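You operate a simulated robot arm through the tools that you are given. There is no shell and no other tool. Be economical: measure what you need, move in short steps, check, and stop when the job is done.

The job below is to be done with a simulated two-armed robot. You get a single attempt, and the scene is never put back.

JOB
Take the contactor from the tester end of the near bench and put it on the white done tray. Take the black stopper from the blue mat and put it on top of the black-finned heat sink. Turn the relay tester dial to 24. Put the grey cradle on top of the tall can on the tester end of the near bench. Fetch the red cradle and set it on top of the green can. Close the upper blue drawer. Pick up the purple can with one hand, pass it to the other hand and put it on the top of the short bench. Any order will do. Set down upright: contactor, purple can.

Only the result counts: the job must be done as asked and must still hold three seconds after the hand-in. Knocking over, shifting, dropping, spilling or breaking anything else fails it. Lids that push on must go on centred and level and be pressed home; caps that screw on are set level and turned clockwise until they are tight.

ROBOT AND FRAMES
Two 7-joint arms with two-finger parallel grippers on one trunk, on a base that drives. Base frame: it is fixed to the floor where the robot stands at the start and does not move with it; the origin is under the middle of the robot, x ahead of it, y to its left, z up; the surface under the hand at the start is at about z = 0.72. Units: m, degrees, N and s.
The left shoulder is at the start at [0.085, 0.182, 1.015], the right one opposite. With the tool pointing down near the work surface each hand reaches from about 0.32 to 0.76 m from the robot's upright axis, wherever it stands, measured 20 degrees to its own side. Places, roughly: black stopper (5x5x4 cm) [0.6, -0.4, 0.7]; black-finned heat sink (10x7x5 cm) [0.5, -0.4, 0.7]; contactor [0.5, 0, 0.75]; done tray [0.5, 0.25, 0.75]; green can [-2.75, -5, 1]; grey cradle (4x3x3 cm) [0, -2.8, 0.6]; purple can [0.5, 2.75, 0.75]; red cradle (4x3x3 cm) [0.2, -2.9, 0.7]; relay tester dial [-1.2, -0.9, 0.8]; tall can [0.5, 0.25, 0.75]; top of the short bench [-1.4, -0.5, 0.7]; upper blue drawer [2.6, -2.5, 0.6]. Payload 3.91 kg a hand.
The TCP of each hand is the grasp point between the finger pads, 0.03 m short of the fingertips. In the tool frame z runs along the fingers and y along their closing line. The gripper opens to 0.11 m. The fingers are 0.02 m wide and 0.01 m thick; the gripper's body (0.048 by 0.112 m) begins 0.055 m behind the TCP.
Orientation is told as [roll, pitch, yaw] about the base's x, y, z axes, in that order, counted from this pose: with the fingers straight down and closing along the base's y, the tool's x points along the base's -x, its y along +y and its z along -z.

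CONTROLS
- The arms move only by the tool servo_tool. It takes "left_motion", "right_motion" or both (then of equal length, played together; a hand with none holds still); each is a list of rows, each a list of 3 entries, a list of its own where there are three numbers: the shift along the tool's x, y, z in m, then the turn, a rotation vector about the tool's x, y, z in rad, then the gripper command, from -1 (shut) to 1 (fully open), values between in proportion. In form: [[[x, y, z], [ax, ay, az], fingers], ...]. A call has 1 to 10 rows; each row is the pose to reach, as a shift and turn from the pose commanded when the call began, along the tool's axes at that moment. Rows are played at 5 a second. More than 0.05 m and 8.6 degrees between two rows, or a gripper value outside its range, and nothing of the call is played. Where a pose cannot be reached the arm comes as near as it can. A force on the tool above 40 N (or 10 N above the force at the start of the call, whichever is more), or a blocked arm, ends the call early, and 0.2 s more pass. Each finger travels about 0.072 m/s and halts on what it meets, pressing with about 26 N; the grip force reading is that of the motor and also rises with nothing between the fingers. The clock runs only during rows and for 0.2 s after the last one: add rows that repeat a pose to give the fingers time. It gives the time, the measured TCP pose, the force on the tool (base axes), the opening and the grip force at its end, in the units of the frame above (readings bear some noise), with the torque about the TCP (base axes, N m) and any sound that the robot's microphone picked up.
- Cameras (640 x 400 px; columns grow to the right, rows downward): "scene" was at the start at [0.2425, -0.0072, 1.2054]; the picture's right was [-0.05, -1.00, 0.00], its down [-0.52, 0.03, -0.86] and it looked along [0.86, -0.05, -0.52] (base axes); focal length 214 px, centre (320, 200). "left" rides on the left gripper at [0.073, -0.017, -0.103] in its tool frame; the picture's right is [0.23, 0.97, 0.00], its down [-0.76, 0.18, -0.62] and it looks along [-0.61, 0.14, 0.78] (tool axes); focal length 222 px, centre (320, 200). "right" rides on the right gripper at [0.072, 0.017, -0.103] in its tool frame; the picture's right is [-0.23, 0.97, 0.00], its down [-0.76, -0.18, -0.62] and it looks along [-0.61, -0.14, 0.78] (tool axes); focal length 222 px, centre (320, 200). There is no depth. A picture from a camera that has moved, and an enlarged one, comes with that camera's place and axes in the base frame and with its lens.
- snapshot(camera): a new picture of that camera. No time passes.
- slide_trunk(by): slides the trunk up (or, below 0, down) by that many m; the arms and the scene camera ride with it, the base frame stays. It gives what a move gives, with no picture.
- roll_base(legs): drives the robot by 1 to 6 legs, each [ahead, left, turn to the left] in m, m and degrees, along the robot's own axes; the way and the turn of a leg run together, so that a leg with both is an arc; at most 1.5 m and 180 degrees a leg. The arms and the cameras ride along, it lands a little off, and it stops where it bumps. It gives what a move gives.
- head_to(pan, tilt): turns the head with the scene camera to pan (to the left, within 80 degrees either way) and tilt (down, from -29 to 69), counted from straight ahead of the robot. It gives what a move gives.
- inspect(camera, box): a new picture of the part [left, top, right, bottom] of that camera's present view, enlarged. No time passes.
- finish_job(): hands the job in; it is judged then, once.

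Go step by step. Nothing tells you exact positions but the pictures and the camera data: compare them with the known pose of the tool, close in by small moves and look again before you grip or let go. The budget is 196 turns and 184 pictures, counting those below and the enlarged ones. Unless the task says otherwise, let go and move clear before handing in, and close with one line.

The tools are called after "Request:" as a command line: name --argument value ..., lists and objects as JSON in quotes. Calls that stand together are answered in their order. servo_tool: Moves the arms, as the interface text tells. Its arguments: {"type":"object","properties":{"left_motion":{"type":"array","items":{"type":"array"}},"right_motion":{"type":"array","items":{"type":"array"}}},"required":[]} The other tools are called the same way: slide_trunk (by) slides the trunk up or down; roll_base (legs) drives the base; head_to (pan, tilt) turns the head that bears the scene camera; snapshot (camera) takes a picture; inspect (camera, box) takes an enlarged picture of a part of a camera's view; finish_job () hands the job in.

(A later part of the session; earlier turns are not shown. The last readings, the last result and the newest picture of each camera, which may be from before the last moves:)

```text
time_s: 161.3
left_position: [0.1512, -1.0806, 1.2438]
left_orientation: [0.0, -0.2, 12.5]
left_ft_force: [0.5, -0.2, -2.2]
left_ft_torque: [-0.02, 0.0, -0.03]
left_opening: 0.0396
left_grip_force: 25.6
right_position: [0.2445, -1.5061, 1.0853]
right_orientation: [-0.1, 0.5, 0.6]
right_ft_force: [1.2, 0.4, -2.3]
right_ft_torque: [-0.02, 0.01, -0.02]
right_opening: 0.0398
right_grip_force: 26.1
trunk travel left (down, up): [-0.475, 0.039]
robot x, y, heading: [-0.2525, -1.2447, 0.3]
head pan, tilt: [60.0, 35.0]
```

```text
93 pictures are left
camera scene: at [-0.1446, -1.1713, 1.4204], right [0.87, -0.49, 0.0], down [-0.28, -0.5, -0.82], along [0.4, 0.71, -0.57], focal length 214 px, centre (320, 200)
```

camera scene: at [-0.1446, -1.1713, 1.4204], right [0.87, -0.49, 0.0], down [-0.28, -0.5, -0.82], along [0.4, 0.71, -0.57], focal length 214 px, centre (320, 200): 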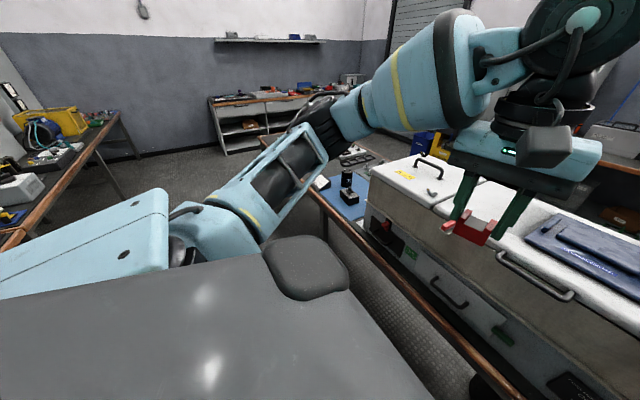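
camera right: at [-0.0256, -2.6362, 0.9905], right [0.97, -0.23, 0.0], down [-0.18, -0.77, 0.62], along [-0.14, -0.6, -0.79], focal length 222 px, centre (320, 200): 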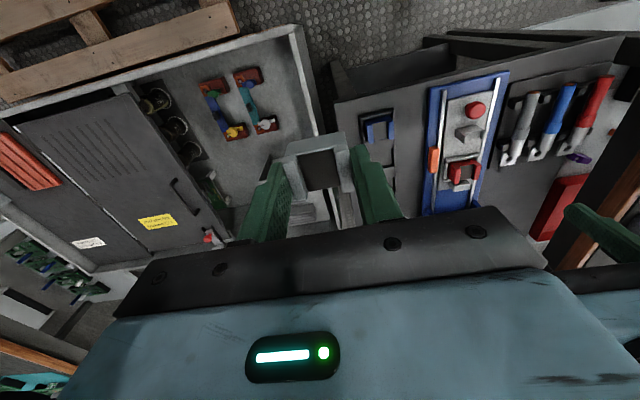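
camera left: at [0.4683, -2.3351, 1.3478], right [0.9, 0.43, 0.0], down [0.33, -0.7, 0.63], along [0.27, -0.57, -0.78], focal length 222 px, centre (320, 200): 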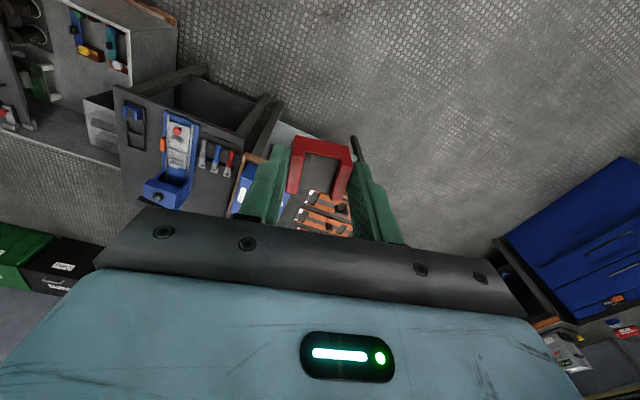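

The way along the bench is clear. I'll strafe left to stand in front of the tall can.

Request:
roll_base --legs '[[-0.05, 0.95, 0], [0, 0.88, 0]]'

Request:
head_to --pan 0 --tilt 40

Request:
snapshot --camera "scene"

```text
time_s: 177.4
left_position: [0.0789, 0.7179, 1.2451]
left_orientation: [0.0, -0.3, 12.9]
left_ft_force: [-0.6, 0.7, -2.6]
left_ft_torque: [0.0, 0.0, 0.0]
left_opening: 0.0397
left_grip_force: 26.2
right_position: [0.1764, 0.2943, 1.0862]
right_orientation: [-0.1, 0.7, 1.1]
right_ft_force: [-0.5, -0.4, -2.6]
right_ft_torque: [-0.04, 0.01, 0.04]
right_opening: 0.0399
right_grip_force: 25.5
trunk travel left (down, up): [-0.475, 0.039]
robot x, y, heading: [-0.3196, 0.5518, 0.7]
head pan, tilt: [60.0, 35.0]
```

```text
time_s: 178.7
left_position: [0.0801, 0.7181, 1.2453]
left_orientation: [-0.1, -0.3, 13.0]
left_ft_force: [0.2, -0.7, -2.0]
left_ft_torque: [-0.03, 0.02, -0.01]
left_opening: 0.0397
left_grip_force: 25.7
right_position: [0.1753, 0.2936, 1.0866]
right_orientation: [-0.1, 0.6, 1.0]
right_ft_force: [0.5, 0.5, -2.1]
right_ft_torque: [-0.01, -0.01, 0.03]
right_opening: 0.0398
right_grip_force: 26.3
trunk travel left (down, up): [-0.475, 0.039]
robot x, y, heading: [-0.3197, 0.5508, 0.8]
head pan, tilt: [0.0, 40.0]
```

```text
92 pictures are left
camera scene: at [-0.1737, 0.5498, 1.4129], right [0.01, -1.0, 0.0], down [-0.64, -0.01, -0.77], along [0.77, 0.01, -0.64], focal length 214 px, centre (320, 200)
```

scene: 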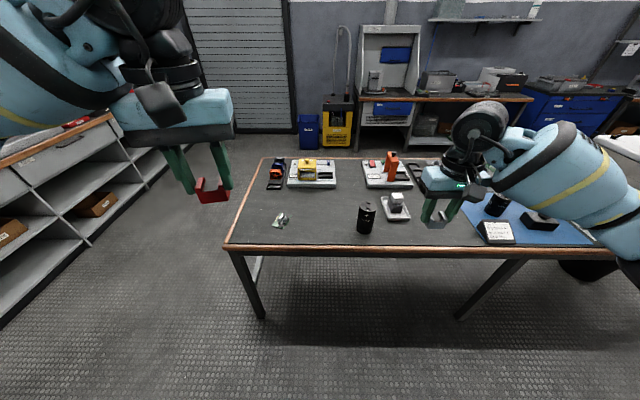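

The tall can is ahead-right around [0.46,0.37]. I'll move ahead and lower the trunk a bit.

Request:
roll_base --legs '[[0.3, 0, -0.8]]'

Request:
slide_trunk --by -0.15

Request:
head_to --pan -15 --tilt 45

Request:
snapshot --camera "scene"

Request:
snapshot --camera "right"

```text
time_s: 180.8
left_position: [0.3828, 0.7105, 1.2454]
left_orientation: [0.0, -0.3, 11.7]
left_ft_force: [0.0, 0.0, -1.9]
left_ft_torque: [0.02, 0.01, -0.01]
left_opening: 0.0397
left_grip_force: 26.4
right_position: [0.4695, 0.2848, 1.0861]
right_orientation: [-0.1, 0.6, -0.3]
right_ft_force: [-0.5, 0.8, -2.3]
right_ft_torque: [0.02, 0.0, -0.04]
right_opening: 0.0397
right_grip_force: 25.8
trunk travel left (down, up): [-0.475, 0.039]
robot x, y, heading: [-0.0246, 0.5459, -0.3]
head pan, tilt: [0.0, 40.0]
```

```text
time_s: 182.5
left_position: [0.3828, 0.7105, 1.0964]
left_orientation: [0.0, -0.3, 11.7]
left_ft_force: [-1.1, -0.9, -2.5]
left_ft_torque: [-0.01, 0.0, 0.04]
left_opening: 0.0397
left_grip_force: 26.1
right_position: [0.4696, 0.2854, 0.9379]
right_orientation: [0.0, 0.6, -0.2]
right_ft_force: [-0.2, 0.4, -1.4]
right_ft_torque: [-0.03, 0.0, -0.03]
right_opening: 0.0397
right_grip_force: 26.2
trunk travel left (down, up): [-0.325, 0.189]
robot x, y, heading: [-0.0207, 0.5506, -0.4]
head pan, tilt: [0.0, 40.0]
```

```text
time_s: 183.3
left_position: [0.3828, 0.7105, 1.0961]
left_orientation: [0.0, -0.3, 11.7]
left_ft_force: [0.0, -0.4, -1.8]
left_ft_torque: [-0.01, 0.04, 0.01]
left_opening: 0.0394
left_grip_force: 25.8
right_position: [0.4703, 0.2853, 0.9365]
right_orientation: [-0.1, 0.6, -0.2]
right_ft_force: [0.4, -0.3, -2.7]
right_ft_torque: [0.0, -0.05, 0.0]
right_opening: 0.0399
right_grip_force: 26.0
trunk travel left (down, up): [-0.325, 0.189]
robot x, y, heading: [-0.0205, 0.5496, -0.4]
head pan, tilt: [-15.0, 45.0]
```

```text
91 pictures are left
camera scene: at [0.1974, 0.5262, 1.2344], right [-0.27, -0.96, 0.0], down [-0.68, 0.19, -0.71], along [0.68, -0.19, -0.71], focal length 214 px, centre (320, 200)
```

scene: 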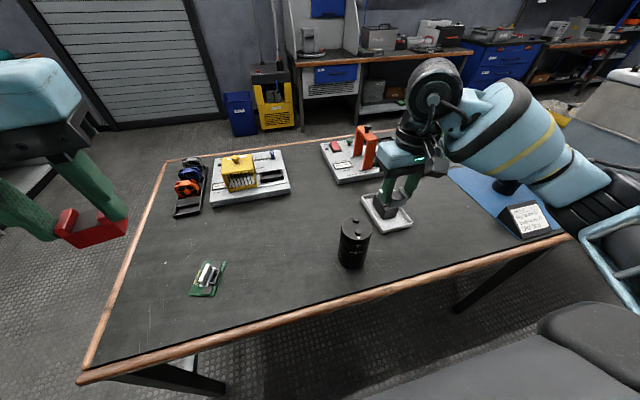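

```text
90 pictures are left
camera right: at [0.3998, 0.3024, 1.0406], right [0.23, 0.97, 0.0], down [0.77, -0.18, 0.62], along [0.6, -0.14, -0.79], focal length 222 px, centre (320, 200)
```

right: 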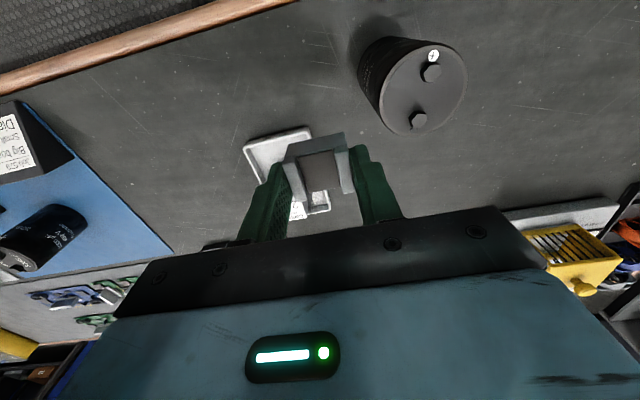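

The tall can's top is about [0.460,0.372,0.845] with two terminals. The cradle is an open C, so it can sit flat between and around the terminals if aligned with them. I'll zoom in to measure.

Request:
inspect --camera "right" --box '[340, 20, 500, 150]'

Request:
inspect --camera "scene" --box '[325, 200, 385, 280]'

Request:
inspect --camera "right" --box '[230, 100, 420, 230]'

```text
3.08 times, centred on (420, 85) of right
camera zoom: at [0.3998, 0.3024, 1.0406], right [0.23, 0.97, 0.0], down [0.77, -0.18, 0.62], along [0.6, -0.14, -0.79], focal length 684 px, centre (12, 554)
```

zoom: 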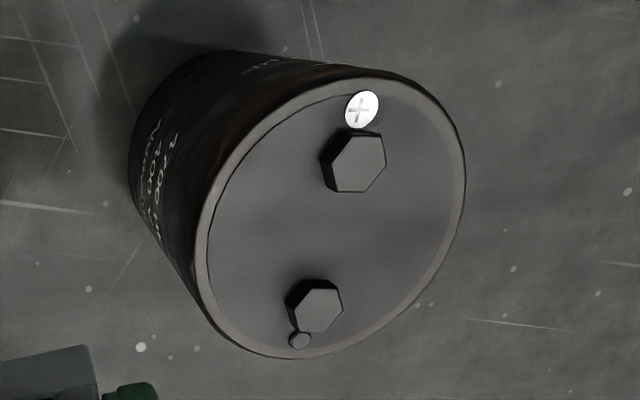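

```text
5.00 times, centred on (355, 240) of scene
camera zoom: at [0.1974, 0.5262, 1.2344], right [-0.27, -0.96, 0.0], down [-0.68, 0.19, -0.71], along [0.68, -0.19, -0.71], focal length 1072 px, centre (145, 0)
```

zoom: 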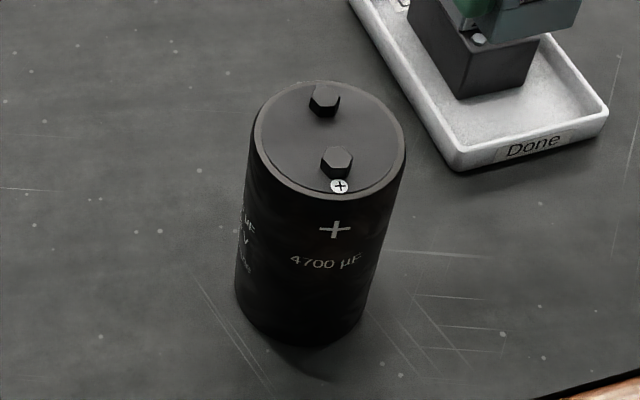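

```text
3.08 times, centred on (325, 165) of right
camera zoom: at [0.3998, 0.3024, 1.0406], right [0.23, 0.97, 0.0], down [0.77, -0.18, 0.62], along [0.6, -0.14, -0.79], focal length 684 px, centre (305, 308)
```

zoom: 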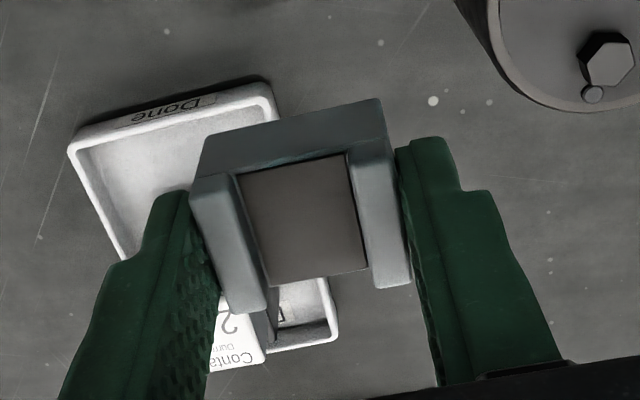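

The cradle has a solid 4×3 cm floor, and the terminals (3.5 cm apart along about -13°) will carry it. I'll turn the hand so its 4 cm side lies along the terminals.

Request:
servo_tool --right_motion '[[[0, 0, 0], [0, 0, 0.15], -1], [[0, 0, 0], [0, 0, 0.3], -1], [[0, 0, 0], [0, 0, 0.45], -1], [[0, 0, 0], [0, 0, 0.6], -1], [[0, 0, 0], [0, 0, 0.75], -1], [[0, 0, 0], [0, 0, 0.9], -1], [[0, 0, 0], [0, 0, 1.05], -1], [[0, 0, 0], [0, 0, 1.2], -1], [[0, 0, 0], [0, 0, 1.35], -1], [[0, 0, 0], [0, 0, 1.5], -1]]'

Request:
servo_tool --right_motion '[[[0, 0, 0], [0, 0, 0.15], -1], [[0, 0, 0], [0, 0, 0.3], -1]]'

```text
time_s: 185.5
left_position: [0.3825, 0.7099, 1.0947]
left_orientation: [0.1, -0.4, 11.8]
left_ft_force: [0.5, -0.4, -2.0]
left_ft_torque: [-0.04, 0.03, -0.02]
left_opening: 0.0399
left_grip_force: 26.0
right_position: [0.4702, 0.285, 0.936]
right_orientation: [-0.6, 0.0, -86.3]
right_ft_force: [0.0, -0.2, -1.3]
right_ft_torque: [-0.03, -0.03, 0.03]
right_opening: 0.0398
right_grip_force: 26.2
trunk travel left (down, up): [-0.325, 0.189]
robot x, y, heading: [-0.0195, 0.5522, -0.2]
head pan, tilt: [-15.0, 45.0]
```

```text
time_s: 186.1
left_position: [0.3821, 0.7098, 1.0945]
left_orientation: [0.1, -0.5, 11.7]
left_ft_force: [-0.1, 0.8, -3.1]
left_ft_torque: [0.01, -0.02, 0.04]
left_opening: 0.0396
left_grip_force: 25.8
right_position: [0.4716, 0.2854, 0.9373]
right_orientation: [-0.6, -0.1, -103.4]
right_ft_force: [0.4, 0.5, -1.8]
right_ft_torque: [0.0, 0.02, 0.01]
right_opening: 0.04
right_grip_force: 25.9
trunk travel left (down, up): [-0.325, 0.189]
robot x, y, heading: [-0.0188, 0.5508, -0.4]
head pan, tilt: [-15.0, 45.0]
```

Request:
servo_tool --right_motion '[[[0.04, -0.014, 0], [0, 0, 0], -1], [[0.0793, -0.028, 0], [0, 0, 0], -1], [[0.0793, -0.028, 0.012], [0, 0, 0], -1], [[0.0793, -0.028, 0.02], [0, 0, 0], -1], [[0.0793, -0.028, 0.02], [0, 0, 0], -1]]'

Request:
inspect --camera "scene" --box '[290, 170, 420, 280]'

Request:
snapshot --camera "right"

```text
time_s: 187.3
left_position: [0.3837, 0.7093, 1.0953]
left_orientation: [0.0, -0.3, 11.7]
left_ft_force: [-0.3, 0.6, -2.2]
left_ft_torque: [0.03, 0.0, 0.0]
left_opening: 0.0398
left_grip_force: 26.1
right_position: [0.4606, 0.3683, 0.9168]
right_orientation: [-0.6, -0.2, -103.3]
right_ft_force: [-0.6, -0.6, -1.7]
right_ft_torque: [-0.02, -0.01, 0.0]
right_opening: 0.0397
right_grip_force: 26.1
trunk travel left (down, up): [-0.325, 0.189]
robot x, y, heading: [-0.0204, 0.5525, -0.4]
head pan, tilt: [-15.0, 45.0]
```

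```text
3.64 times, centred on (355, 225) of scene
camera zoom: at [0.1974, 0.526, 1.2344], right [-0.27, -0.96, 0.0], down [-0.68, 0.19, -0.71], along [0.68, -0.19, -0.71], focal length 780 px, centre (193, 109)
```

zoom: 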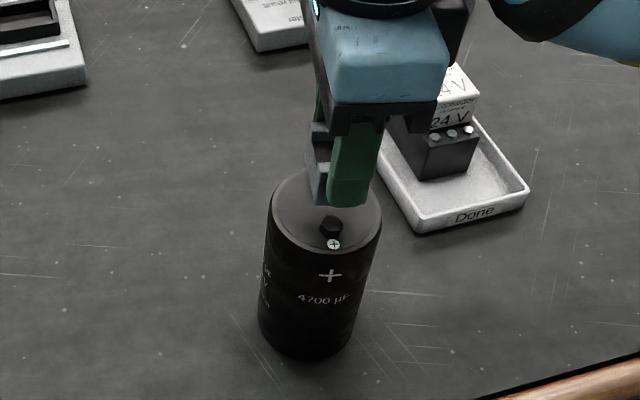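

```text
85 pictures are left
camera right: at [0.497, 0.4355, 1.0191], right [0.9, -0.45, -0.01], down [-0.34, -0.7, 0.63], along [-0.29, -0.56, -0.78], focal length 222 px, centre (320, 200)
```

right: 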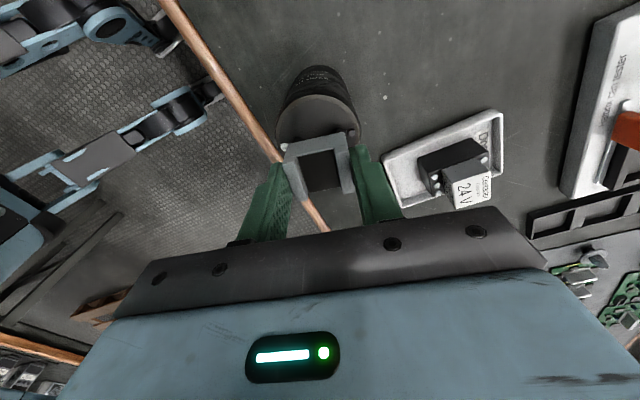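

The cradle is over the terminals. I'll lower it carefully.

Request:
servo_tool --right_motion '[[[0.001, 0.0017, 0.008], [0, 0, 0], -1], [[0.001, 0.0017, 0.013], [0, 0, 0], -1], [[0.001, 0.0017, 0.015], [0, 0, 0], -1], [[0.001, 0.0017, 0.016], [0, 0, 0], -1], [[0.001, 0.0017, 0.017], [0, 0, 0], -1], [[0.001, 0.0017, 0.018], [0, 0, 0], -1]]'

Request:
inspect --camera "scene" --box '[310, 180, 400, 260]'

```text
time_s: 188.7
left_position: [0.3814, 0.7093, 1.0945]
left_orientation: [-0.1, -0.3, 11.7]
left_ft_force: [0.3, 0.4, -2.8]
left_ft_torque: [-0.03, 0.06, -0.02]
left_opening: 0.0397
left_grip_force: 25.8
right_position: [0.4642, 0.3678, 0.899]
right_orientation: [-0.5, -0.2, -103.4]
right_ft_force: [-0.2, 0.1, 2.8]
right_ft_torque: [-0.03, -0.09, -0.03]
right_opening: 0.0397
right_grip_force: 25.7
trunk travel left (down, up): [-0.325, 0.189]
robot x, y, heading: [-0.0198, 0.5504, -0.6]
head pan, tilt: [-15.0, 45.0]
```

```text
5.00 times, centred on (355, 220) of scene
camera zoom: at [0.197, 0.5261, 1.2345], right [-0.27, -0.96, 0.0], down [-0.68, 0.19, -0.71], along [0.68, -0.19, -0.71], focal length 1072 px, centre (145, 100)
```

zoom: 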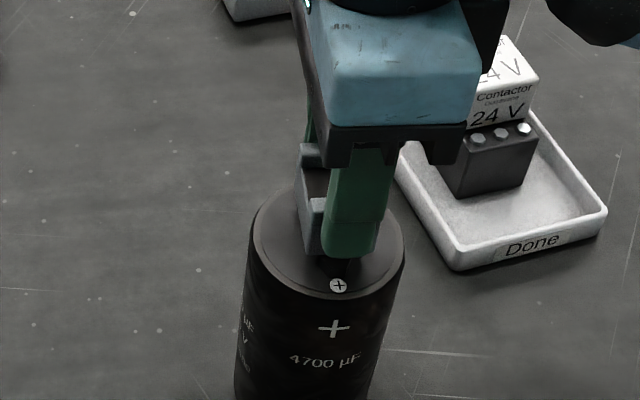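

Contact is felt. I'll release and lift away.

Request:
servo_tool --right_motion '[[[0, 0, 0], [0, 0, 0], -0.2], [[0, 0, 0], [0, 0, 0], 0.1], [[0, 0, 0], [0, 0, 0], 0.3], [[0, 0, 0], [0, 0, 0], 0.3], [[0, 0, -0.03], [0, 0, 0], 0.3], [[0, 0, -0.07], [0, 0, 0], 0.3], [[0, 0, -0.11], [0, 0, 0], 0.3], [[-0.03, 0, -0.14], [0, 0, 0], 0.3]]'

Request:
inspect --camera "scene" --box '[310, 180, 400, 260]'

```text
time_s: 190.5
left_position: [0.3821, 0.7094, 1.0944]
left_orientation: [0.0, -0.2, 11.7]
left_ft_force: [-0.5, -0.2, -2.8]
left_ft_torque: [0.0, 0.02, -0.01]
left_opening: 0.0397
left_grip_force: 25.9
right_position: [0.457, 0.3393, 1.039]
right_orientation: [-0.6, -0.2, -103.4]
right_ft_force: [-0.3, -0.5, 0.2]
right_ft_torque: [0.01, 0.0, -0.02]
right_opening: 0.0714
right_grip_force: 0.1
trunk travel left (down, up): [-0.325, 0.189]
robot x, y, heading: [-0.0233, 0.5537, -0.4]
head pan, tilt: [-15.0, 45.0]
```

```text
5.00 times, centred on (355, 220) of scene
camera zoom: at [0.1963, 0.5252, 1.2346], right [-0.27, -0.96, 0.0], down [-0.68, 0.19, -0.71], along [0.68, -0.19, -0.71], focal length 1072 px, centre (145, 100)
```

zoom: 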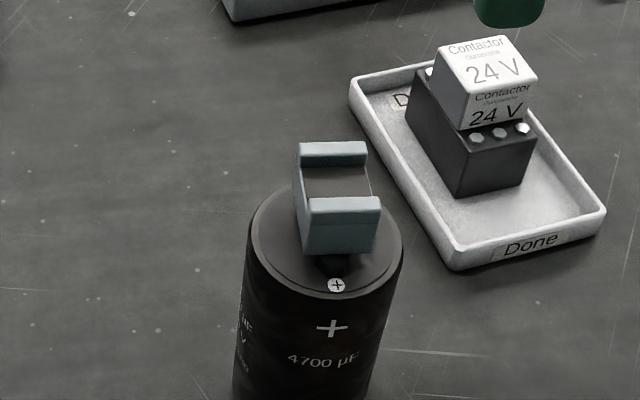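

Grey cradle rests on the tall can. Next is the red cradle to the green can; I'll restore the right hand yaw, raise the trunk and back out.

Request:
servo_tool --right_motion '[[[0, 0, -0.02], [0, 0, -0.15], 0.3], [[0, 0, -0.04], [0, 0, -0.3], 0.3], [[0, 0, -0.05], [0, 0, -0.45], 0.3], [[0, 0, -0.05], [0, 0, -0.6], 0.3], [[0, 0, -0.05], [0, 0, -0.75], 0.3], [[0, 0, -0.05], [0, 0, -0.9], 0.3], [[0, 0, -0.05], [0, 0, -1.05], 0.3], [[0, 0, -0.05], [0, 0, -1.2], 0.3], [[0, 0, -0.05], [0, 0, -1.35], 0.3], [[0, 0, -0.05], [0, 0, -1.5], 0.3]]'

Request:
servo_tool --right_motion '[[[0.02, 0, 0], [0, 0, -0.15], 0.3], [[0.04, 0, 0], [0, 0, -0.3], 0.3]]'

Request:
slide_trunk --by 0.15

Request:
roll_base --legs '[[-0.4, 0, 0], [0, 0, -90], [1.5, 0, 0], [0.5, 0, 0], [0, 0, -90]]'

Request:
head_to --pan 0 --tilt 30

Request:
snapshot --camera "scene"

```text
time_s: 192.7
left_position: [0.3822, 0.7106, 1.0958]
left_orientation: [-0.1, -0.4, 11.7]
left_ft_force: [-0.4, 0.6, -1.8]
left_ft_torque: [-0.04, 0.01, 0.0]
left_opening: 0.0397
left_grip_force: 26.0
right_position: [0.4588, 0.3417, 1.089]
right_orientation: [-0.2, 0.5, -17.1]
right_ft_force: [0.2, -0.9, -0.4]
right_ft_torque: [-0.01, -0.03, -0.01]
right_opening: 0.0714
right_grip_force: 0.1
trunk travel left (down, up): [-0.325, 0.189]
robot x, y, heading: [-0.0176, 0.5509, -0.7]
head pan, tilt: [-15.0, 45.0]
```

```text
time_s: 193.3
left_position: [0.383, 0.7103, 1.096]
left_orientation: [0.0, -0.3, 11.7]
left_ft_force: [0.0, 0.4, -1.9]
left_ft_torque: [-0.01, 0.01, 0.03]
left_opening: 0.0398
left_grip_force: 25.7
right_position: [0.4192, 0.3514, 1.0898]
right_orientation: [-0.1, 0.5, -0.1]
right_ft_force: [-0.5, 0.4, 0.0]
right_ft_torque: [-0.02, 0.01, 0.01]
right_opening: 0.0716
right_grip_force: 0.0
trunk travel left (down, up): [-0.325, 0.189]
robot x, y, heading: [-0.0209, 0.5519, -0.4]
head pan, tilt: [-15.0, 45.0]
```

```text
time_s: 195.0
left_position: [0.3823, 0.7104, 1.2446]
left_orientation: [-0.1, -0.2, 11.7]
left_ft_force: [0.0, 0.1, -2.7]
left_ft_torque: [0.01, 0.02, -0.01]
left_opening: 0.0397
left_grip_force: 26.5
right_position: [0.4197, 0.3527, 1.2375]
right_orientation: [-0.1, 0.7, -0.2]
right_ft_force: [-1.2, 0.1, -0.8]
right_ft_torque: [0.04, 0.0, 0.01]
right_opening: 0.0714
right_grip_force: 0.0
trunk travel left (down, up): [-0.475, 0.039]
robot x, y, heading: [-0.0219, 0.5526, -0.4]
head pan, tilt: [-15.0, 45.0]
```

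```text
time_s: 214.7
left_position: [-0.8492, -1.6031, 1.2449]
left_orientation: [-0.1, -0.3, -167.3]
left_ft_force: [0.3, 0.3, -2.4]
left_ft_torque: [-0.02, -0.02, 0.02]
left_opening: 0.0397
left_grip_force: 26.6
right_position: [-0.8928, -1.2454, 1.2381]
right_orientation: [-0.2, 0.7, -179.3]
right_ft_force: [-0.5, -0.8, 0.0]
right_ft_torque: [0.0, -0.02, 0.0]
right_opening: 0.0716
right_grip_force: 0.1
trunk travel left (down, up): [-0.475, 0.039]
robot x, y, heading: [-0.447, -1.4366, -179.6]
head pan, tilt: [-15.0, 45.0]
```

```text
time_s: 215.4
left_position: [-0.8493, -1.6029, 1.2455]
left_orientation: [0.0, -0.3, -167.3]
left_ft_force: [-0.1, 1.4, -2.5]
left_ft_torque: [-0.01, 0.0, 0.03]
left_opening: 0.0396
left_grip_force: 26.5
right_position: [-0.8917, -1.2459, 1.2388]
right_orientation: [-0.1, 0.6, -179.3]
right_ft_force: [-0.1, 0.2, 0.5]
right_ft_torque: [-0.02, 0.0, -0.03]
right_opening: 0.0714
right_grip_force: 0.0
trunk travel left (down, up): [-0.475, 0.039]
robot x, y, heading: [-0.4505, -1.436, -179.4]
head pan, tilt: [0.0, 30.0]
```

```text
82 pictures are left
camera scene: at [-0.5995, -1.4408, 1.4282], right [-0.01, 1.0, 0.0], down [0.5, 0.0, -0.87], along [-0.87, -0.01, -0.5], focal length 214 px, centre (320, 200)
```

scene: 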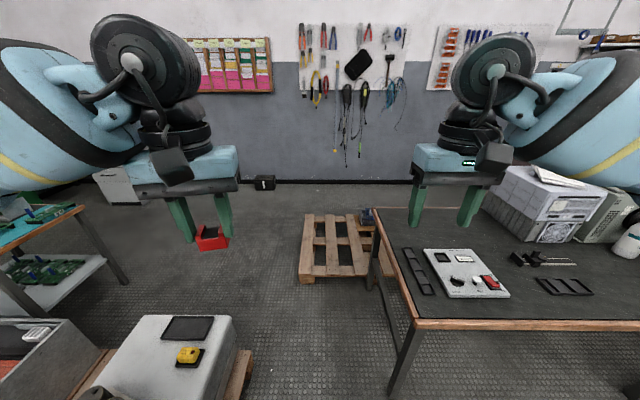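

The relay tester board is on the short bench to my right, and a floor pallet narrows the way west. I'll edge forward a bit and measure the gap between pallet and cart.

Request:
roll_base --legs '[[0.4, 0, 0]]'

Request:
head_to --pan 10 --tilt 50

Request:
snapshot --camera "scene"

```text
time_s: 217.9
left_position: [-1.2532, -1.6003, 1.2456]
left_orientation: [-0.1, -0.3, -168.1]
left_ft_force: [0.2, 0.1, -1.8]
left_ft_torque: [0.02, -0.01, 0.0]
left_opening: 0.0399
left_grip_force: 26.2
right_position: [-1.2922, -1.2423, 1.2392]
right_orientation: [0.0, 0.6, -179.9]
right_ft_force: [0.6, 0.1, 0.4]
right_ft_torque: [-0.01, 0.03, 0.02]
right_opening: 0.0713
right_grip_force: 0.0
trunk travel left (down, up): [-0.475, 0.039]
robot x, y, heading: [-0.8531, -1.4407, 180.1]
head pan, tilt: [0.0, 30.0]
```

```text
time_s: 218.8
left_position: [-1.2537, -1.6006, 1.2448]
left_orientation: [-0.2, -0.4, -168.1]
left_ft_force: [-0.6, -1.1, -2.2]
left_ft_torque: [0.03, -0.01, -0.02]
left_opening: 0.0398
left_grip_force: 26.0
right_position: [-1.2918, -1.2412, 1.2381]
right_orientation: [-0.1, 0.6, -179.9]
right_ft_force: [0.1, -0.4, -0.8]
right_ft_torque: [-0.01, 0.04, -0.04]
right_opening: 0.0713
right_grip_force: 0.0
trunk travel left (down, up): [-0.475, 0.039]
robot x, y, heading: [-0.8541, -1.4368, 179.9]
head pan, tilt: [10.0, 50.0]
```

```text
81 pictures are left
camera scene: at [-0.9872, -1.4539, 1.3988], right [-0.17, 0.99, 0.0], down [0.75, 0.13, -0.64], along [-0.63, -0.11, -0.77], focal length 214 px, centre (320, 200)
```

scene: 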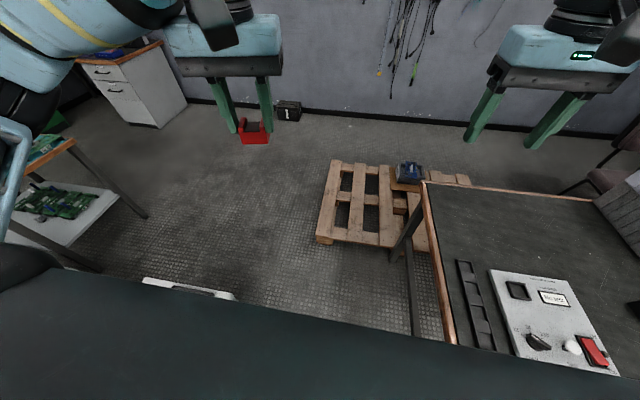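

The gap (pallet corner [-1.74,-1.60] to cart corner [-1.22,-1.87]) is about 0.59 m wide. I'll go through its centre at heading -117°, in steps.

Request:
roll_base --legs '[[0.467, 0.01, 0], [0, 0, 62.7]]'

Request:
head_to --pan 0 --tilt 55

Request:
snapshot --camera "scene"

```text
time_s: 224.3
left_position: [-1.3476, -1.8836, 1.2451]
left_orientation: [-0.2, -0.4, -104.6]
left_ft_force: [0.8, -0.8, -2.9]
left_ft_torque: [0.03, -0.02, 0.01]
left_opening: 0.0397
left_grip_force: 26.1
right_position: [-1.6837, -1.7579, 1.2392]
right_orientation: [-0.1, 0.7, -116.4]
right_ft_force: [0.0, 0.2, 0.1]
right_ft_torque: [-0.01, 0.01, -0.01]
right_opening: 0.0712
right_grip_force: 0.0
trunk travel left (down, up): [-0.475, 0.039]
robot x, y, heading: [-1.3095, -1.4502, -116.7]
head pan, tilt: [10.0, 50.0]
```

```text
time_s: 225.0
left_position: [-1.346, -1.883, 1.2451]
left_orientation: [-0.1, -0.3, -104.6]
left_ft_force: [-0.2, -0.4, -1.7]
left_ft_torque: [0.0, -0.03, 0.0]
left_opening: 0.0396
left_grip_force: 26.0
right_position: [-1.6823, -1.7561, 1.2393]
right_orientation: [-0.1, 0.6, -116.4]
right_ft_force: [0.4, 0.3, -0.1]
right_ft_torque: [-0.01, 0.0, 0.0]
right_opening: 0.0718
right_grip_force: 0.0
trunk travel left (down, up): [-0.475, 0.039]
robot x, y, heading: [-1.311, -1.4461, -116.7]
head pan, tilt: [0.0, 55.0]
```

```text
80 pictures are left
camera scene: at [-1.3696, -1.5717, 1.3922], right [-0.89, 0.45, 0.0], down [0.37, 0.73, -0.57], along [-0.26, -0.51, -0.82], focal length 214 px, centre (320, 200)
```

scene: 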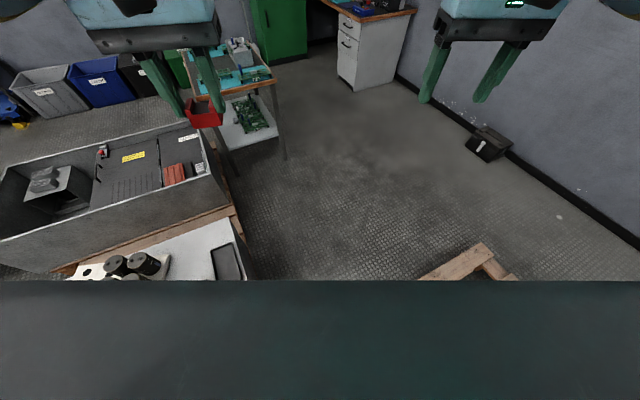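

Request:
roll_base --legs '[[0, -0.03, -2], [0.5, 0, 0], [0.7, 0, 0]]'

```text
time_s: 231.9
left_position: [-1.9677, -2.9143, 1.2453]
left_orientation: [-0.2, -0.3, -107.2]
left_ft_force: [0.7, 0.3, -2.1]
left_ft_torque: [-0.02, 0.01, 0.0]
left_opening: 0.0399
left_grip_force: 25.5
right_position: [-2.3004, -2.7745, 1.2402]
right_orientation: [-0.1, 0.6, -118.9]
right_ft_force: [0.8, -0.2, 0.1]
right_ft_torque: [0.0, -0.01, -0.02]
right_opening: 0.0714
right_grip_force: 0.1
trunk travel left (down, up): [-0.475, 0.039]
robot x, y, heading: [-1.9123, -2.4834, -118.9]
head pan, tilt: [0.0, 55.0]
```

Through. I'll continue toward the green cabinet.

Request:
roll_base --legs '[[1.0, 0, 0], [0, 0, 28.9]]'

Request:
head_to --pan 0 --tilt 25

Request:
snapshot --camera "scene"

```text
time_s: 238.5
left_position: [-2.2357, -3.7577, 1.2454]
left_orientation: [0.0, -0.2, -78.0]
left_ft_force: [-0.1, -0.2, -2.7]
left_ft_torque: [0.06, -0.01, -0.02]
left_opening: 0.0398
left_grip_force: 25.9
right_position: [-2.5941, -3.7979, 1.2397]
right_orientation: [0.0, 0.6, -89.8]
right_ft_force: [0.2, -0.4, 0.8]
right_ft_torque: [-0.02, 0.03, 0.02]
right_opening: 0.0716
right_grip_force: 0.0
trunk travel left (down, up): [-0.475, 0.039]
robot x, y, heading: [-2.3986, -3.3578, -90.2]
head pan, tilt: [0.0, 55.0]
```

```text
time_s: 239.5
left_position: [-2.2376, -3.758, 1.2443]
left_orientation: [0.0, -0.3, -77.9]
left_ft_force: [0.0, 0.1, -2.4]
left_ft_torque: [0.01, -0.02, 0.0]
left_opening: 0.0396
left_grip_force: 25.9
right_position: [-2.5944, -3.7971, 1.2389]
right_orientation: [-0.1, 0.6, -89.8]
right_ft_force: [-0.3, -0.3, -0.3]
right_ft_torque: [0.03, -0.01, 0.02]
right_opening: 0.0715
right_grip_force: 0.0
trunk travel left (down, up): [-0.475, 0.039]
robot x, y, heading: [-2.3979, -3.3536, -89.9]
head pan, tilt: [0.0, 25.0]
```

```text
79 pictures are left
camera scene: at [-2.3981, -3.5112, 1.4361], right [-1.0, 0.0, 0.0], down [0.0, 0.42, -0.91], along [0.0, -0.91, -0.42], focal length 214 px, centre (320, 200)
```

scene: 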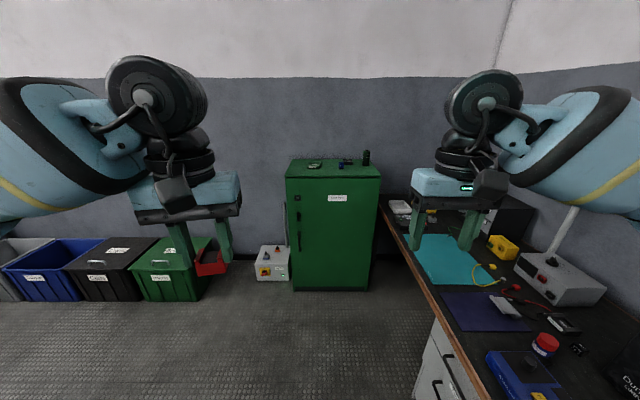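

The green can stands on the green cabinet at about [-2.76,-5.13], on my right. I'll set the red cradle on the cabinet top first, then re-grip it with the right hand. Driving up to the cabinet.

Request:
roll_base --legs '[[0.9, -0.07, 0]]'

Request:
head_to --pan -10 --tilt 40

Request:
snapshot --camera "scene"

```text
time_s: 244.3
left_position: [-2.3067, -4.6653, 1.245]
left_orientation: [-0.1, -0.3, -78.1]
left_ft_force: [0.6, 0.2, -2.2]
left_ft_torque: [0.01, -0.03, -0.04]
left_opening: 0.0396
left_grip_force: 25.7
right_position: [-2.6639, -4.7057, 1.2393]
right_orientation: [-0.1, 0.6, -89.8]
right_ft_force: [0.2, -0.2, 0.6]
right_ft_torque: [-0.01, -0.02, -0.01]
right_opening: 0.0715
right_grip_force: 0.1
trunk travel left (down, up): [-0.475, 0.039]
robot x, y, heading: [-2.467, -4.2634, -90.3]
head pan, tilt: [0.0, 25.0]
```

```text
time_s: 245.0
left_position: [-2.3079, -4.666, 1.2456]
left_orientation: [-0.1, -0.3, -78.1]
left_ft_force: [0.1, 0.1, -2.7]
left_ft_torque: [0.04, 0.01, -0.03]
left_opening: 0.04
left_grip_force: 25.7
right_position: [-2.6642, -4.7059, 1.2393]
right_orientation: [-0.1, 0.5, -89.9]
right_ft_force: [0.4, 0.1, -0.4]
right_ft_torque: [-0.03, -0.03, 0.0]
right_opening: 0.0714
right_grip_force: 0.1
trunk travel left (down, up): [-0.475, 0.039]
robot x, y, heading: [-2.4682, -4.2666, -90.1]
head pan, tilt: [-10.0, 40.0]
```

```text
78 pictures are left
camera scene: at [-2.4825, -4.4114, 1.4129], right [-0.98, 0.17, 0.0], down [0.11, 0.63, -0.77], along [-0.13, -0.75, -0.64], focal length 214 px, centre (320, 200)
```

scene: 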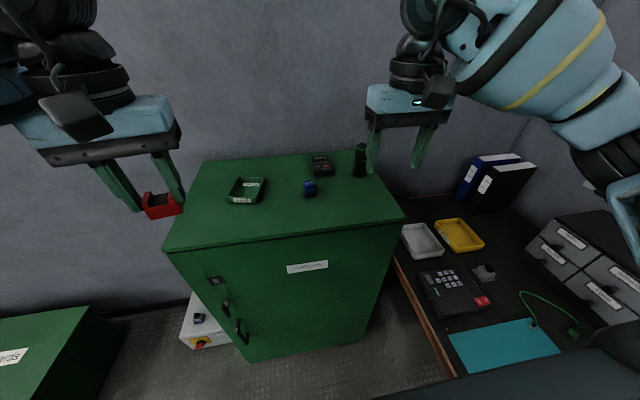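

Cabinet top at z≈0.98; the green can is about [-2.74,-5.04] with its top near 1.09, and the front strip is free. I'll move 0.16 m closer and lower the red cradle with the left hand at about [-2.47,-4.88].

Request:
roll_base --legs '[[0.16, 0, 0]]'

Request:
head_to --pan -10 --tilt 50

Request:
snapshot --camera "scene"

```text
time_s: 246.5
left_position: [-2.3062, -4.8276, 1.2459]
left_orientation: [0.0, -0.4, -78.1]
left_ft_force: [0.1, -0.2, -2.4]
left_ft_torque: [0.01, -0.01, 0.01]
left_opening: 0.0398
left_grip_force: 25.9
right_position: [-2.6637, -4.8666, 1.2398]
right_orientation: [-0.1, 0.4, -90.0]
right_ft_force: [0.4, -0.1, 0.4]
right_ft_torque: [-0.03, 0.01, -0.02]
right_opening: 0.0717
right_grip_force: 0.1
trunk travel left (down, up): [-0.475, 0.039]
robot x, y, heading: [-2.4639, -4.4253, -90.0]
head pan, tilt: [-10.0, 40.0]
```

```text
time_s: 247.2
left_position: [-2.3068, -4.8293, 1.2456]
left_orientation: [-0.1, -0.3, -78.1]
left_ft_force: [0.0, 0.2, -2.9]
left_ft_torque: [0.0, -0.01, 0.03]
left_opening: 0.0395
left_grip_force: 25.8
right_position: [-2.6649, -4.8679, 1.2385]
right_orientation: [-0.1, 0.6, -89.9]
right_ft_force: [-0.3, 0.5, 0.9]
right_ft_torque: [0.0, -0.01, 0.04]
right_opening: 0.0713
right_grip_force: 0.1
trunk travel left (down, up): [-0.475, 0.039]
robot x, y, heading: [-2.469, -4.4258, -90.1]
head pan, tilt: [-10.0, 50.0]
```

```text
77 pictures are left
camera scene: at [-2.4815, -4.566, 1.3987], right [-0.98, 0.18, 0.0], down [0.13, 0.75, -0.64], along [-0.11, -0.63, -0.77], focal length 214 px, centre (320, 200)
```

scene: 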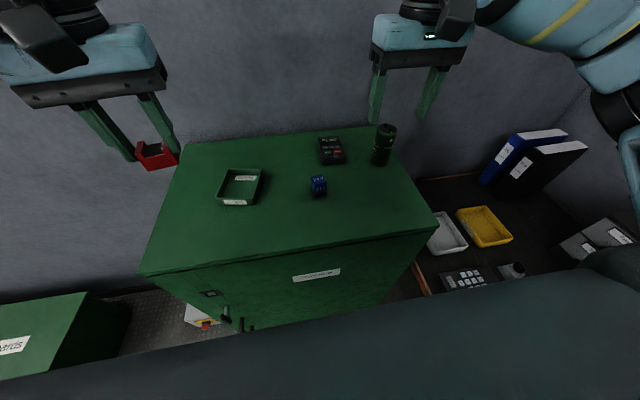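

Request:
servo_tool --left_motion '[[[0, -0.036, 0], [0, 0, 0.05], -1], [[0, -0.073, 0], [0, 0, 0.1], -1], [[0, -0.11, 0.02], [0, 0, 0.15], -1], [[0, -0.146, 0.05], [0, 0, 0.21], -1], [[0, -0.146, 0.09], [0, 0, 0.21], -1], [[0, -0.146, 0.13], [0, 0, 0.21], -1], [[0, -0.146, 0.17], [0, 0, 0.21], -1], [[0, -0.146, 0.2], [0, 0, 0.21], -1], [[0, -0.146, 0.2], [0, 0, 0.21], -1]]'

Request:
inspect --camera "scene" --box '[200, 120, 420, 270]'

```text
time_s: 249.2
left_position: [-2.4516, -4.858, 1.0497]
left_orientation: [-0.3, -0.8, -90.0]
left_ft_force: [0.7, -1.9, 35.6]
left_ft_torque: [-0.21, 0.08, -0.05]
left_opening: 0.04
left_grip_force: 26.1
right_position: [-2.6657, -4.8643, 1.2418]
right_orientation: [-0.1, 0.3, -89.9]
right_ft_force: [0.2, -0.3, -0.2]
right_ft_torque: [-0.03, -0.01, 0.02]
right_opening: 0.0714
right_grip_force: 0.0
trunk travel left (down, up): [-0.475, 0.039]
robot x, y, heading: [-2.4732, -4.4264, -89.7]
head pan, tilt: [-10.0, 50.0]
```

```text
2.67 times, centred on (310, 195) of scene
camera zoom: at [-2.4812, -4.5626, 1.3995], right [-0.98, 0.18, 0.0], down [0.13, 0.75, -0.64], along [-0.11, -0.63, -0.77], focal length 572 px, centre (347, 213)
```

zoom: 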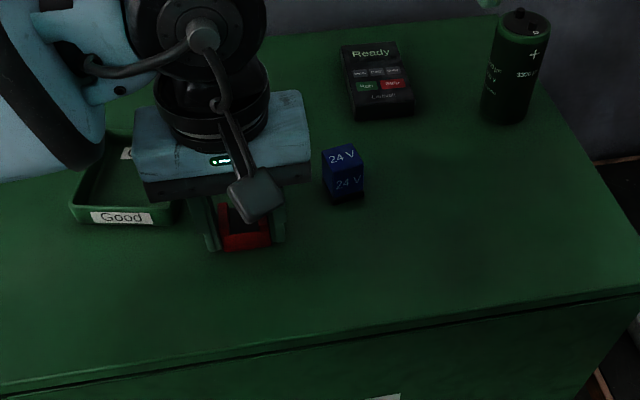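

It touched down at TCP z 1.05 (surface ≈1.004). I'll relieve, release, and withdraw the left hand.

Request:
servo_tool --left_motion '[[[0, 0, -0.003], [0, 0, 0], -1], [[0, 0, -0.004], [0, 0, 0], -1], [[0, 0, -0.004], [0, 0, 0], 0.2], [[0, 0, -0.004], [0, 0, 0], 0.2], [[0, 0, -0.03], [0, 0, 0], 0.2], [[0, 0, -0.07], [0, 0, 0], 0.2], [[0, 0.02, -0.11], [0, 0, 0], 0.2], [[0.03, 0.05, -0.13], [0, 0, 0], 0.2], [[0.06, 0.08, -0.15], [0, 0, 0], 0.2], [[0.06, 0.12, -0.16], [0, 0, 0], 0.2]]'

Request:
snapshot --camera "right"

Request:
inspect --camera "scene" --box '[230, 110, 430, 250]'

```text
time_s: 251.4
left_position: [-2.3272, -4.7981, 1.2057]
left_orientation: [-0.1, -0.3, -90.2]
left_ft_force: [0.4, -0.3, 0.2]
left_ft_torque: [0.0, 0.04, 0.01]
left_opening: 0.066
left_grip_force: 0.1
right_position: [-2.6631, -4.8665, 1.2405]
right_orientation: [-0.1, 0.5, -89.8]
right_ft_force: [1.2, 0.7, 0.1]
right_ft_torque: [0.01, 0.01, 0.05]
right_opening: 0.0714
right_grip_force: 0.1
trunk travel left (down, up): [-0.475, 0.039]
robot x, y, heading: [-2.4687, -4.4267, -90.2]
head pan, tilt: [-10.0, 50.0]
```

```text
75 pictures are left
camera right: at [-2.6457, -4.7954, 1.3439], right [0.97, -0.22, 0.0], down [-0.17, -0.77, 0.62], along [-0.14, -0.6, -0.79], focal length 222 px, centre (320, 200)
```

right: 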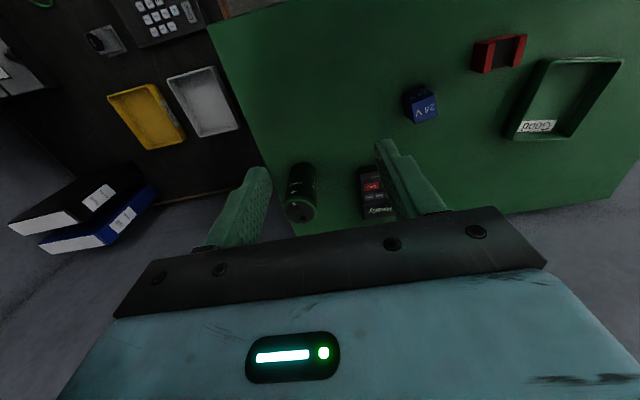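

```text
2.86 times, centred on (330, 180) of scene
camera zoom: at [-2.4797, -4.565, 1.3988], right [-0.98, 0.17, 0.0], down [0.13, 0.75, -0.64], along [-0.11, -0.63, -0.77], focal length 613 px, centre (291, 257)
```

zoom: 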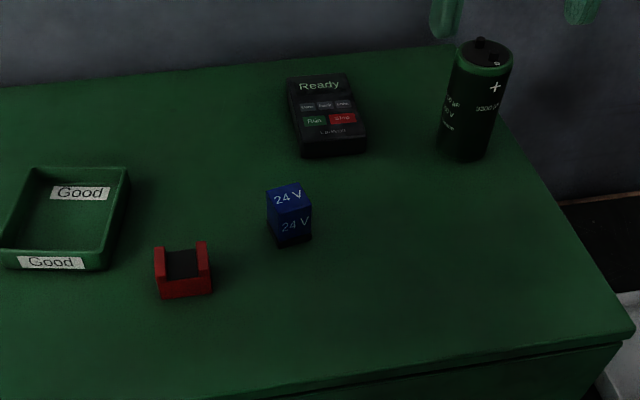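

The red cradle stands at about [-2.452,-4.860]. The right hand moves over it.

Request:
servo_tool --right_motion '[[[0.006, 0.042, 0], [0, 0, 0], 0.27], [[0.006, 0.085, 0], [0, 0, 0], 0.27], [[0.006, 0.127, 0], [0, 0, 0], 0.27], [[0.006, 0.17, 0.01], [0, 0, 0], 0.27], [[0.006, 0.2115, 0.03], [0, 0, 0], 0.27], [[0.006, 0.2115, 0.07], [0, 0, 0], 0.27], [[0.006, 0.2115, 0.11], [0, 0, 0], 0.27], [[0.006, 0.2115, 0.14], [0, 0, 0], 0.27], [[0.006, 0.2115, 0.14], [0, 0, 0], 0.27]]'

Request:
inspect --camera "right" --box '[220, 80, 420, 220]'

```text
time_s: 253.4
left_position: [-2.3283, -4.799, 1.2056]
left_orientation: [0.0, -0.4, -90.1]
left_ft_force: [0.4, 0.3, -0.1]
left_ft_torque: [-0.02, 0.0, -0.05]
left_opening: 0.066
left_grip_force: 0.1
right_position: [-2.4526, -4.8577, 1.0971]
right_orientation: [-0.2, 0.4, -89.8]
right_ft_force: [0.3, 0.2, 0.0]
right_ft_torque: [-0.04, -0.02, 0.03]
right_opening: 0.0699
right_grip_force: 0.1
trunk travel left (down, up): [-0.475, 0.039]
robot x, y, heading: [-2.4681, -4.4291, -90.1]
head pan, tilt: [-10.0, 50.0]
```

```text
2.86 times, centred on (320, 150) of right
camera zoom: at [-2.436, -4.7864, 1.2013], right [0.97, -0.22, 0.0], down [-0.17, -0.77, 0.62], along [-0.14, -0.6, -0.79], focal length 635 px, centre (320, 343)
```

zoom: 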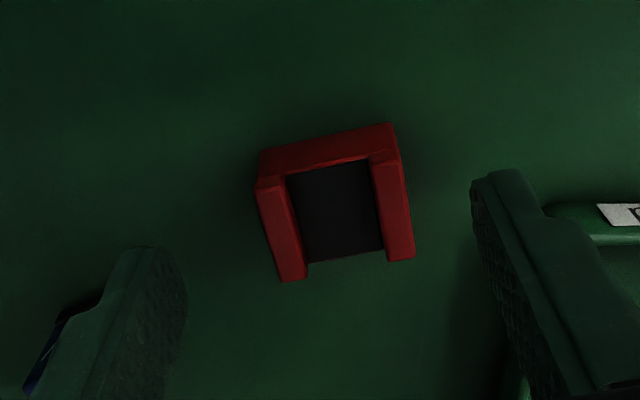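

Request:
servo_tool --right_motion '[[[-0.008, 0.001, 0.02], [0, 0, 0], 0.27], [[-0.008, 0.001, 0.04], [0, 0, 0], 0.27], [[-0.008, 0.001, 0.047], [0, 0, 0], 0.27], [[-0.008, 0.001, 0.047], [0, 0, 0], -1], [[-0.008, 0.001, 0.047], [0, 0, 0], -1], [[-0.008, 0.001, 0.047], [0, 0, 0], -1], [[-0.008, 0.001, 0.047], [0, 0, 0], -1]]'

Request:
inspect --camera "right" --box '[220, 80, 420, 220]'

```text
time_s: 255.0
left_position: [-2.3291, -4.7987, 1.2061]
left_orientation: [0.0, -0.3, -90.1]
left_ft_force: [0.6, -0.5, 0.3]
left_ft_torque: [-0.01, -0.01, 0.01]
left_opening: 0.066
left_grip_force: 0.0
right_position: [-2.4536, -4.8672, 1.0503]
right_orientation: [-0.1, 0.5, -89.9]
right_ft_force: [0.0, -1.3, 0.2]
right_ft_torque: [-0.01, -0.07, -0.01]
right_opening: 0.0398
right_grip_force: 25.9
trunk travel left (down, up): [-0.475, 0.039]
robot x, y, heading: [-2.4698, -4.4277, -90.0]
head pan, tilt: [-10.0, 50.0]
```

```text
2.86 times, centred on (320, 150) of right
camera zoom: at [-2.4352, -4.7953, 1.1546], right [0.97, -0.22, 0.0], down [-0.18, -0.77, 0.62], along [-0.14, -0.6, -0.79], focal length 635 px, centre (320, 343)
```

zoom: 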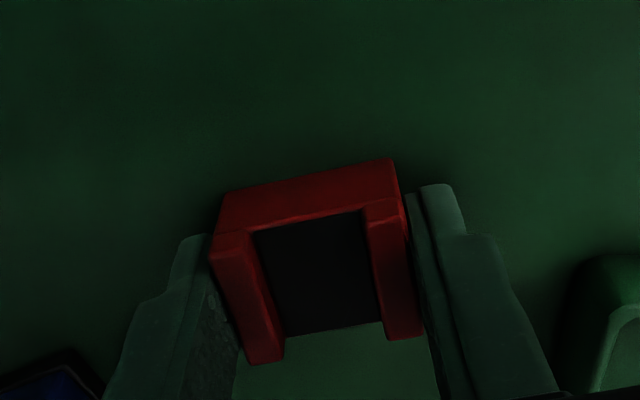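

Gripped. I'll lift and measure the green can's top and terminals.

Request:
servo_tool --right_motion '[[[0, 0, -0.04], [0, 0, 0], -1], [[0, 0, -0.08], [0, 0, 0], -1], [[0, 0, -0.12], [0, 0, 0], -1], [[0, 0, -0.16], [0, 0, 0], -1], [[0, -0.04, -0.18], [0, 0, 0], -1], [[0, -0.08, -0.18], [0, 0, 0], -1], [[0, -0.12, -0.18], [0, 0, 0], -1]]'

Request:
inspect --camera "scene" --box '[360, 110, 420, 180]'

Request:
snapshot --camera "right"

```text
time_s: 256.6
left_position: [-2.3295, -4.798, 1.2064]
left_orientation: [0.1, -0.2, -90.1]
left_ft_force: [-0.4, 0.7, -0.4]
left_ft_torque: [0.03, -0.05, 0.04]
left_opening: 0.0659
left_grip_force: 0.1
right_position: [-2.572, -4.8679, 1.2327]
right_orientation: [0.0, 0.6, -89.8]
right_ft_force: [0.0, -0.1, -2.3]
right_ft_torque: [-0.02, -0.01, -0.01]
right_opening: 0.0399
right_grip_force: 25.6
trunk travel left (down, up): [-0.475, 0.039]
robot x, y, heading: [-2.4661, -4.4253, -90.4]
head pan, tilt: [-10.0, 50.0]
```

```text
5.71 times, centred on (390, 145) of scene
camera zoom: at [-2.4831, -4.5651, 1.3987], right [-0.98, 0.18, 0.0], down [0.14, 0.75, -0.64], along [-0.11, -0.63, -0.77], focal length 1226 px, centre (-80, 514)
```

zoom: 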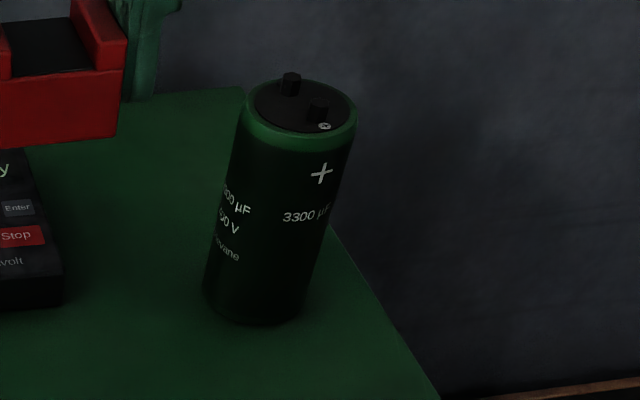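

```text
70 pictures are left
camera right: at [-2.5548, -4.7969, 1.3373], right [0.97, -0.22, 0.0], down [-0.18, -0.77, 0.62], along [-0.14, -0.6, -0.79], focal length 222 px, centre (320, 200)
```

right: 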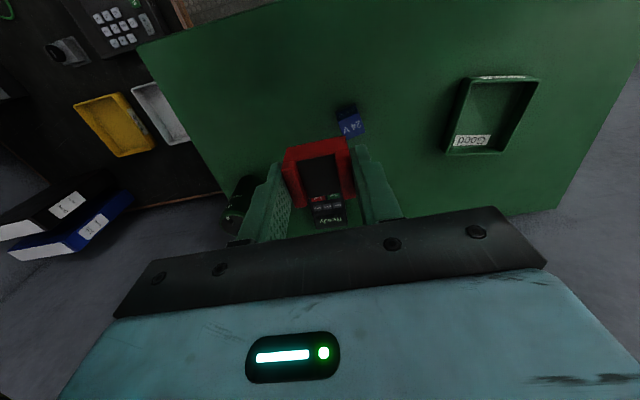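

Request:
servo_tool --right_motion '[[[0.0, 0.03, 0], [0, 0, 0], -1], [[0.02, 0.045, 0.0], [0, 0, 0], -1]]'

Request:
inspect --camera "right" --box '[150, 140, 290, 250]'

Request:
inspect --camera "left" --box '[0, 60, 240, 240]'

```text
time_s: 257.2
left_position: [-2.3301, -4.7991, 1.207]
left_orientation: [0.0, -0.3, -90.0]
left_ft_force: [-0.6, -0.1, 0.0]
left_ft_torque: [-0.01, -0.02, 0.02]
left_opening: 0.0661
left_grip_force: 0.0
right_position: [-2.5273, -4.8484, 1.2348]
right_orientation: [0.0, 0.6, -89.9]
right_ft_force: [-0.2, 0.3, -0.8]
right_ft_torque: [-0.02, 0.01, -0.01]
right_opening: 0.0396
right_grip_force: 26.2
trunk travel left (down, up): [-0.475, 0.039]
robot x, y, heading: [-2.4686, -4.4234, -90.4]
head pan, tilt: [-10.0, 50.0]
```

```text
3.64 times, centred on (220, 195) of right
camera zoom: at [-2.5098, -4.7767, 1.3382], right [0.97, -0.23, 0.0], down [-0.18, -0.77, 0.62], along [-0.14, -0.6, -0.79], focal length 808 px, centre (684, 218)
```

zoom: 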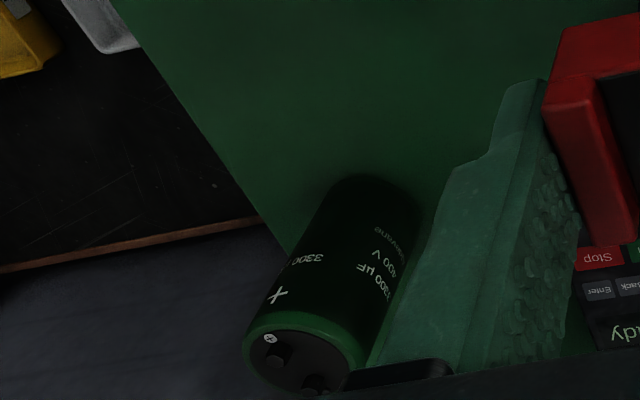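

```text
2.22 times, centred on (120, 150) of left
camera zoom: at [-2.3468, -4.725, 1.3087], right [0.97, 0.23, 0.0], down [0.18, -0.76, 0.63], along [0.14, -0.61, -0.78], focal length 494 px, centre (764, 311)
```

zoom: 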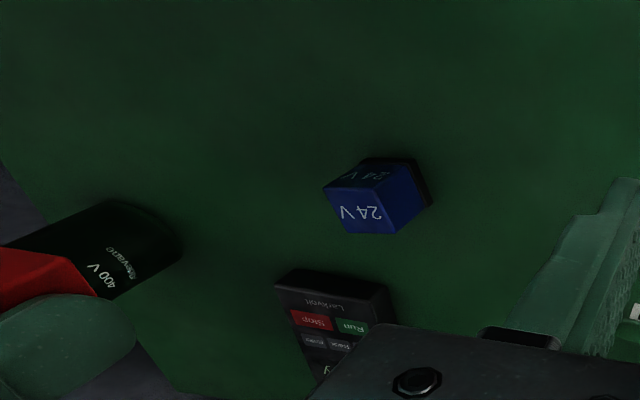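

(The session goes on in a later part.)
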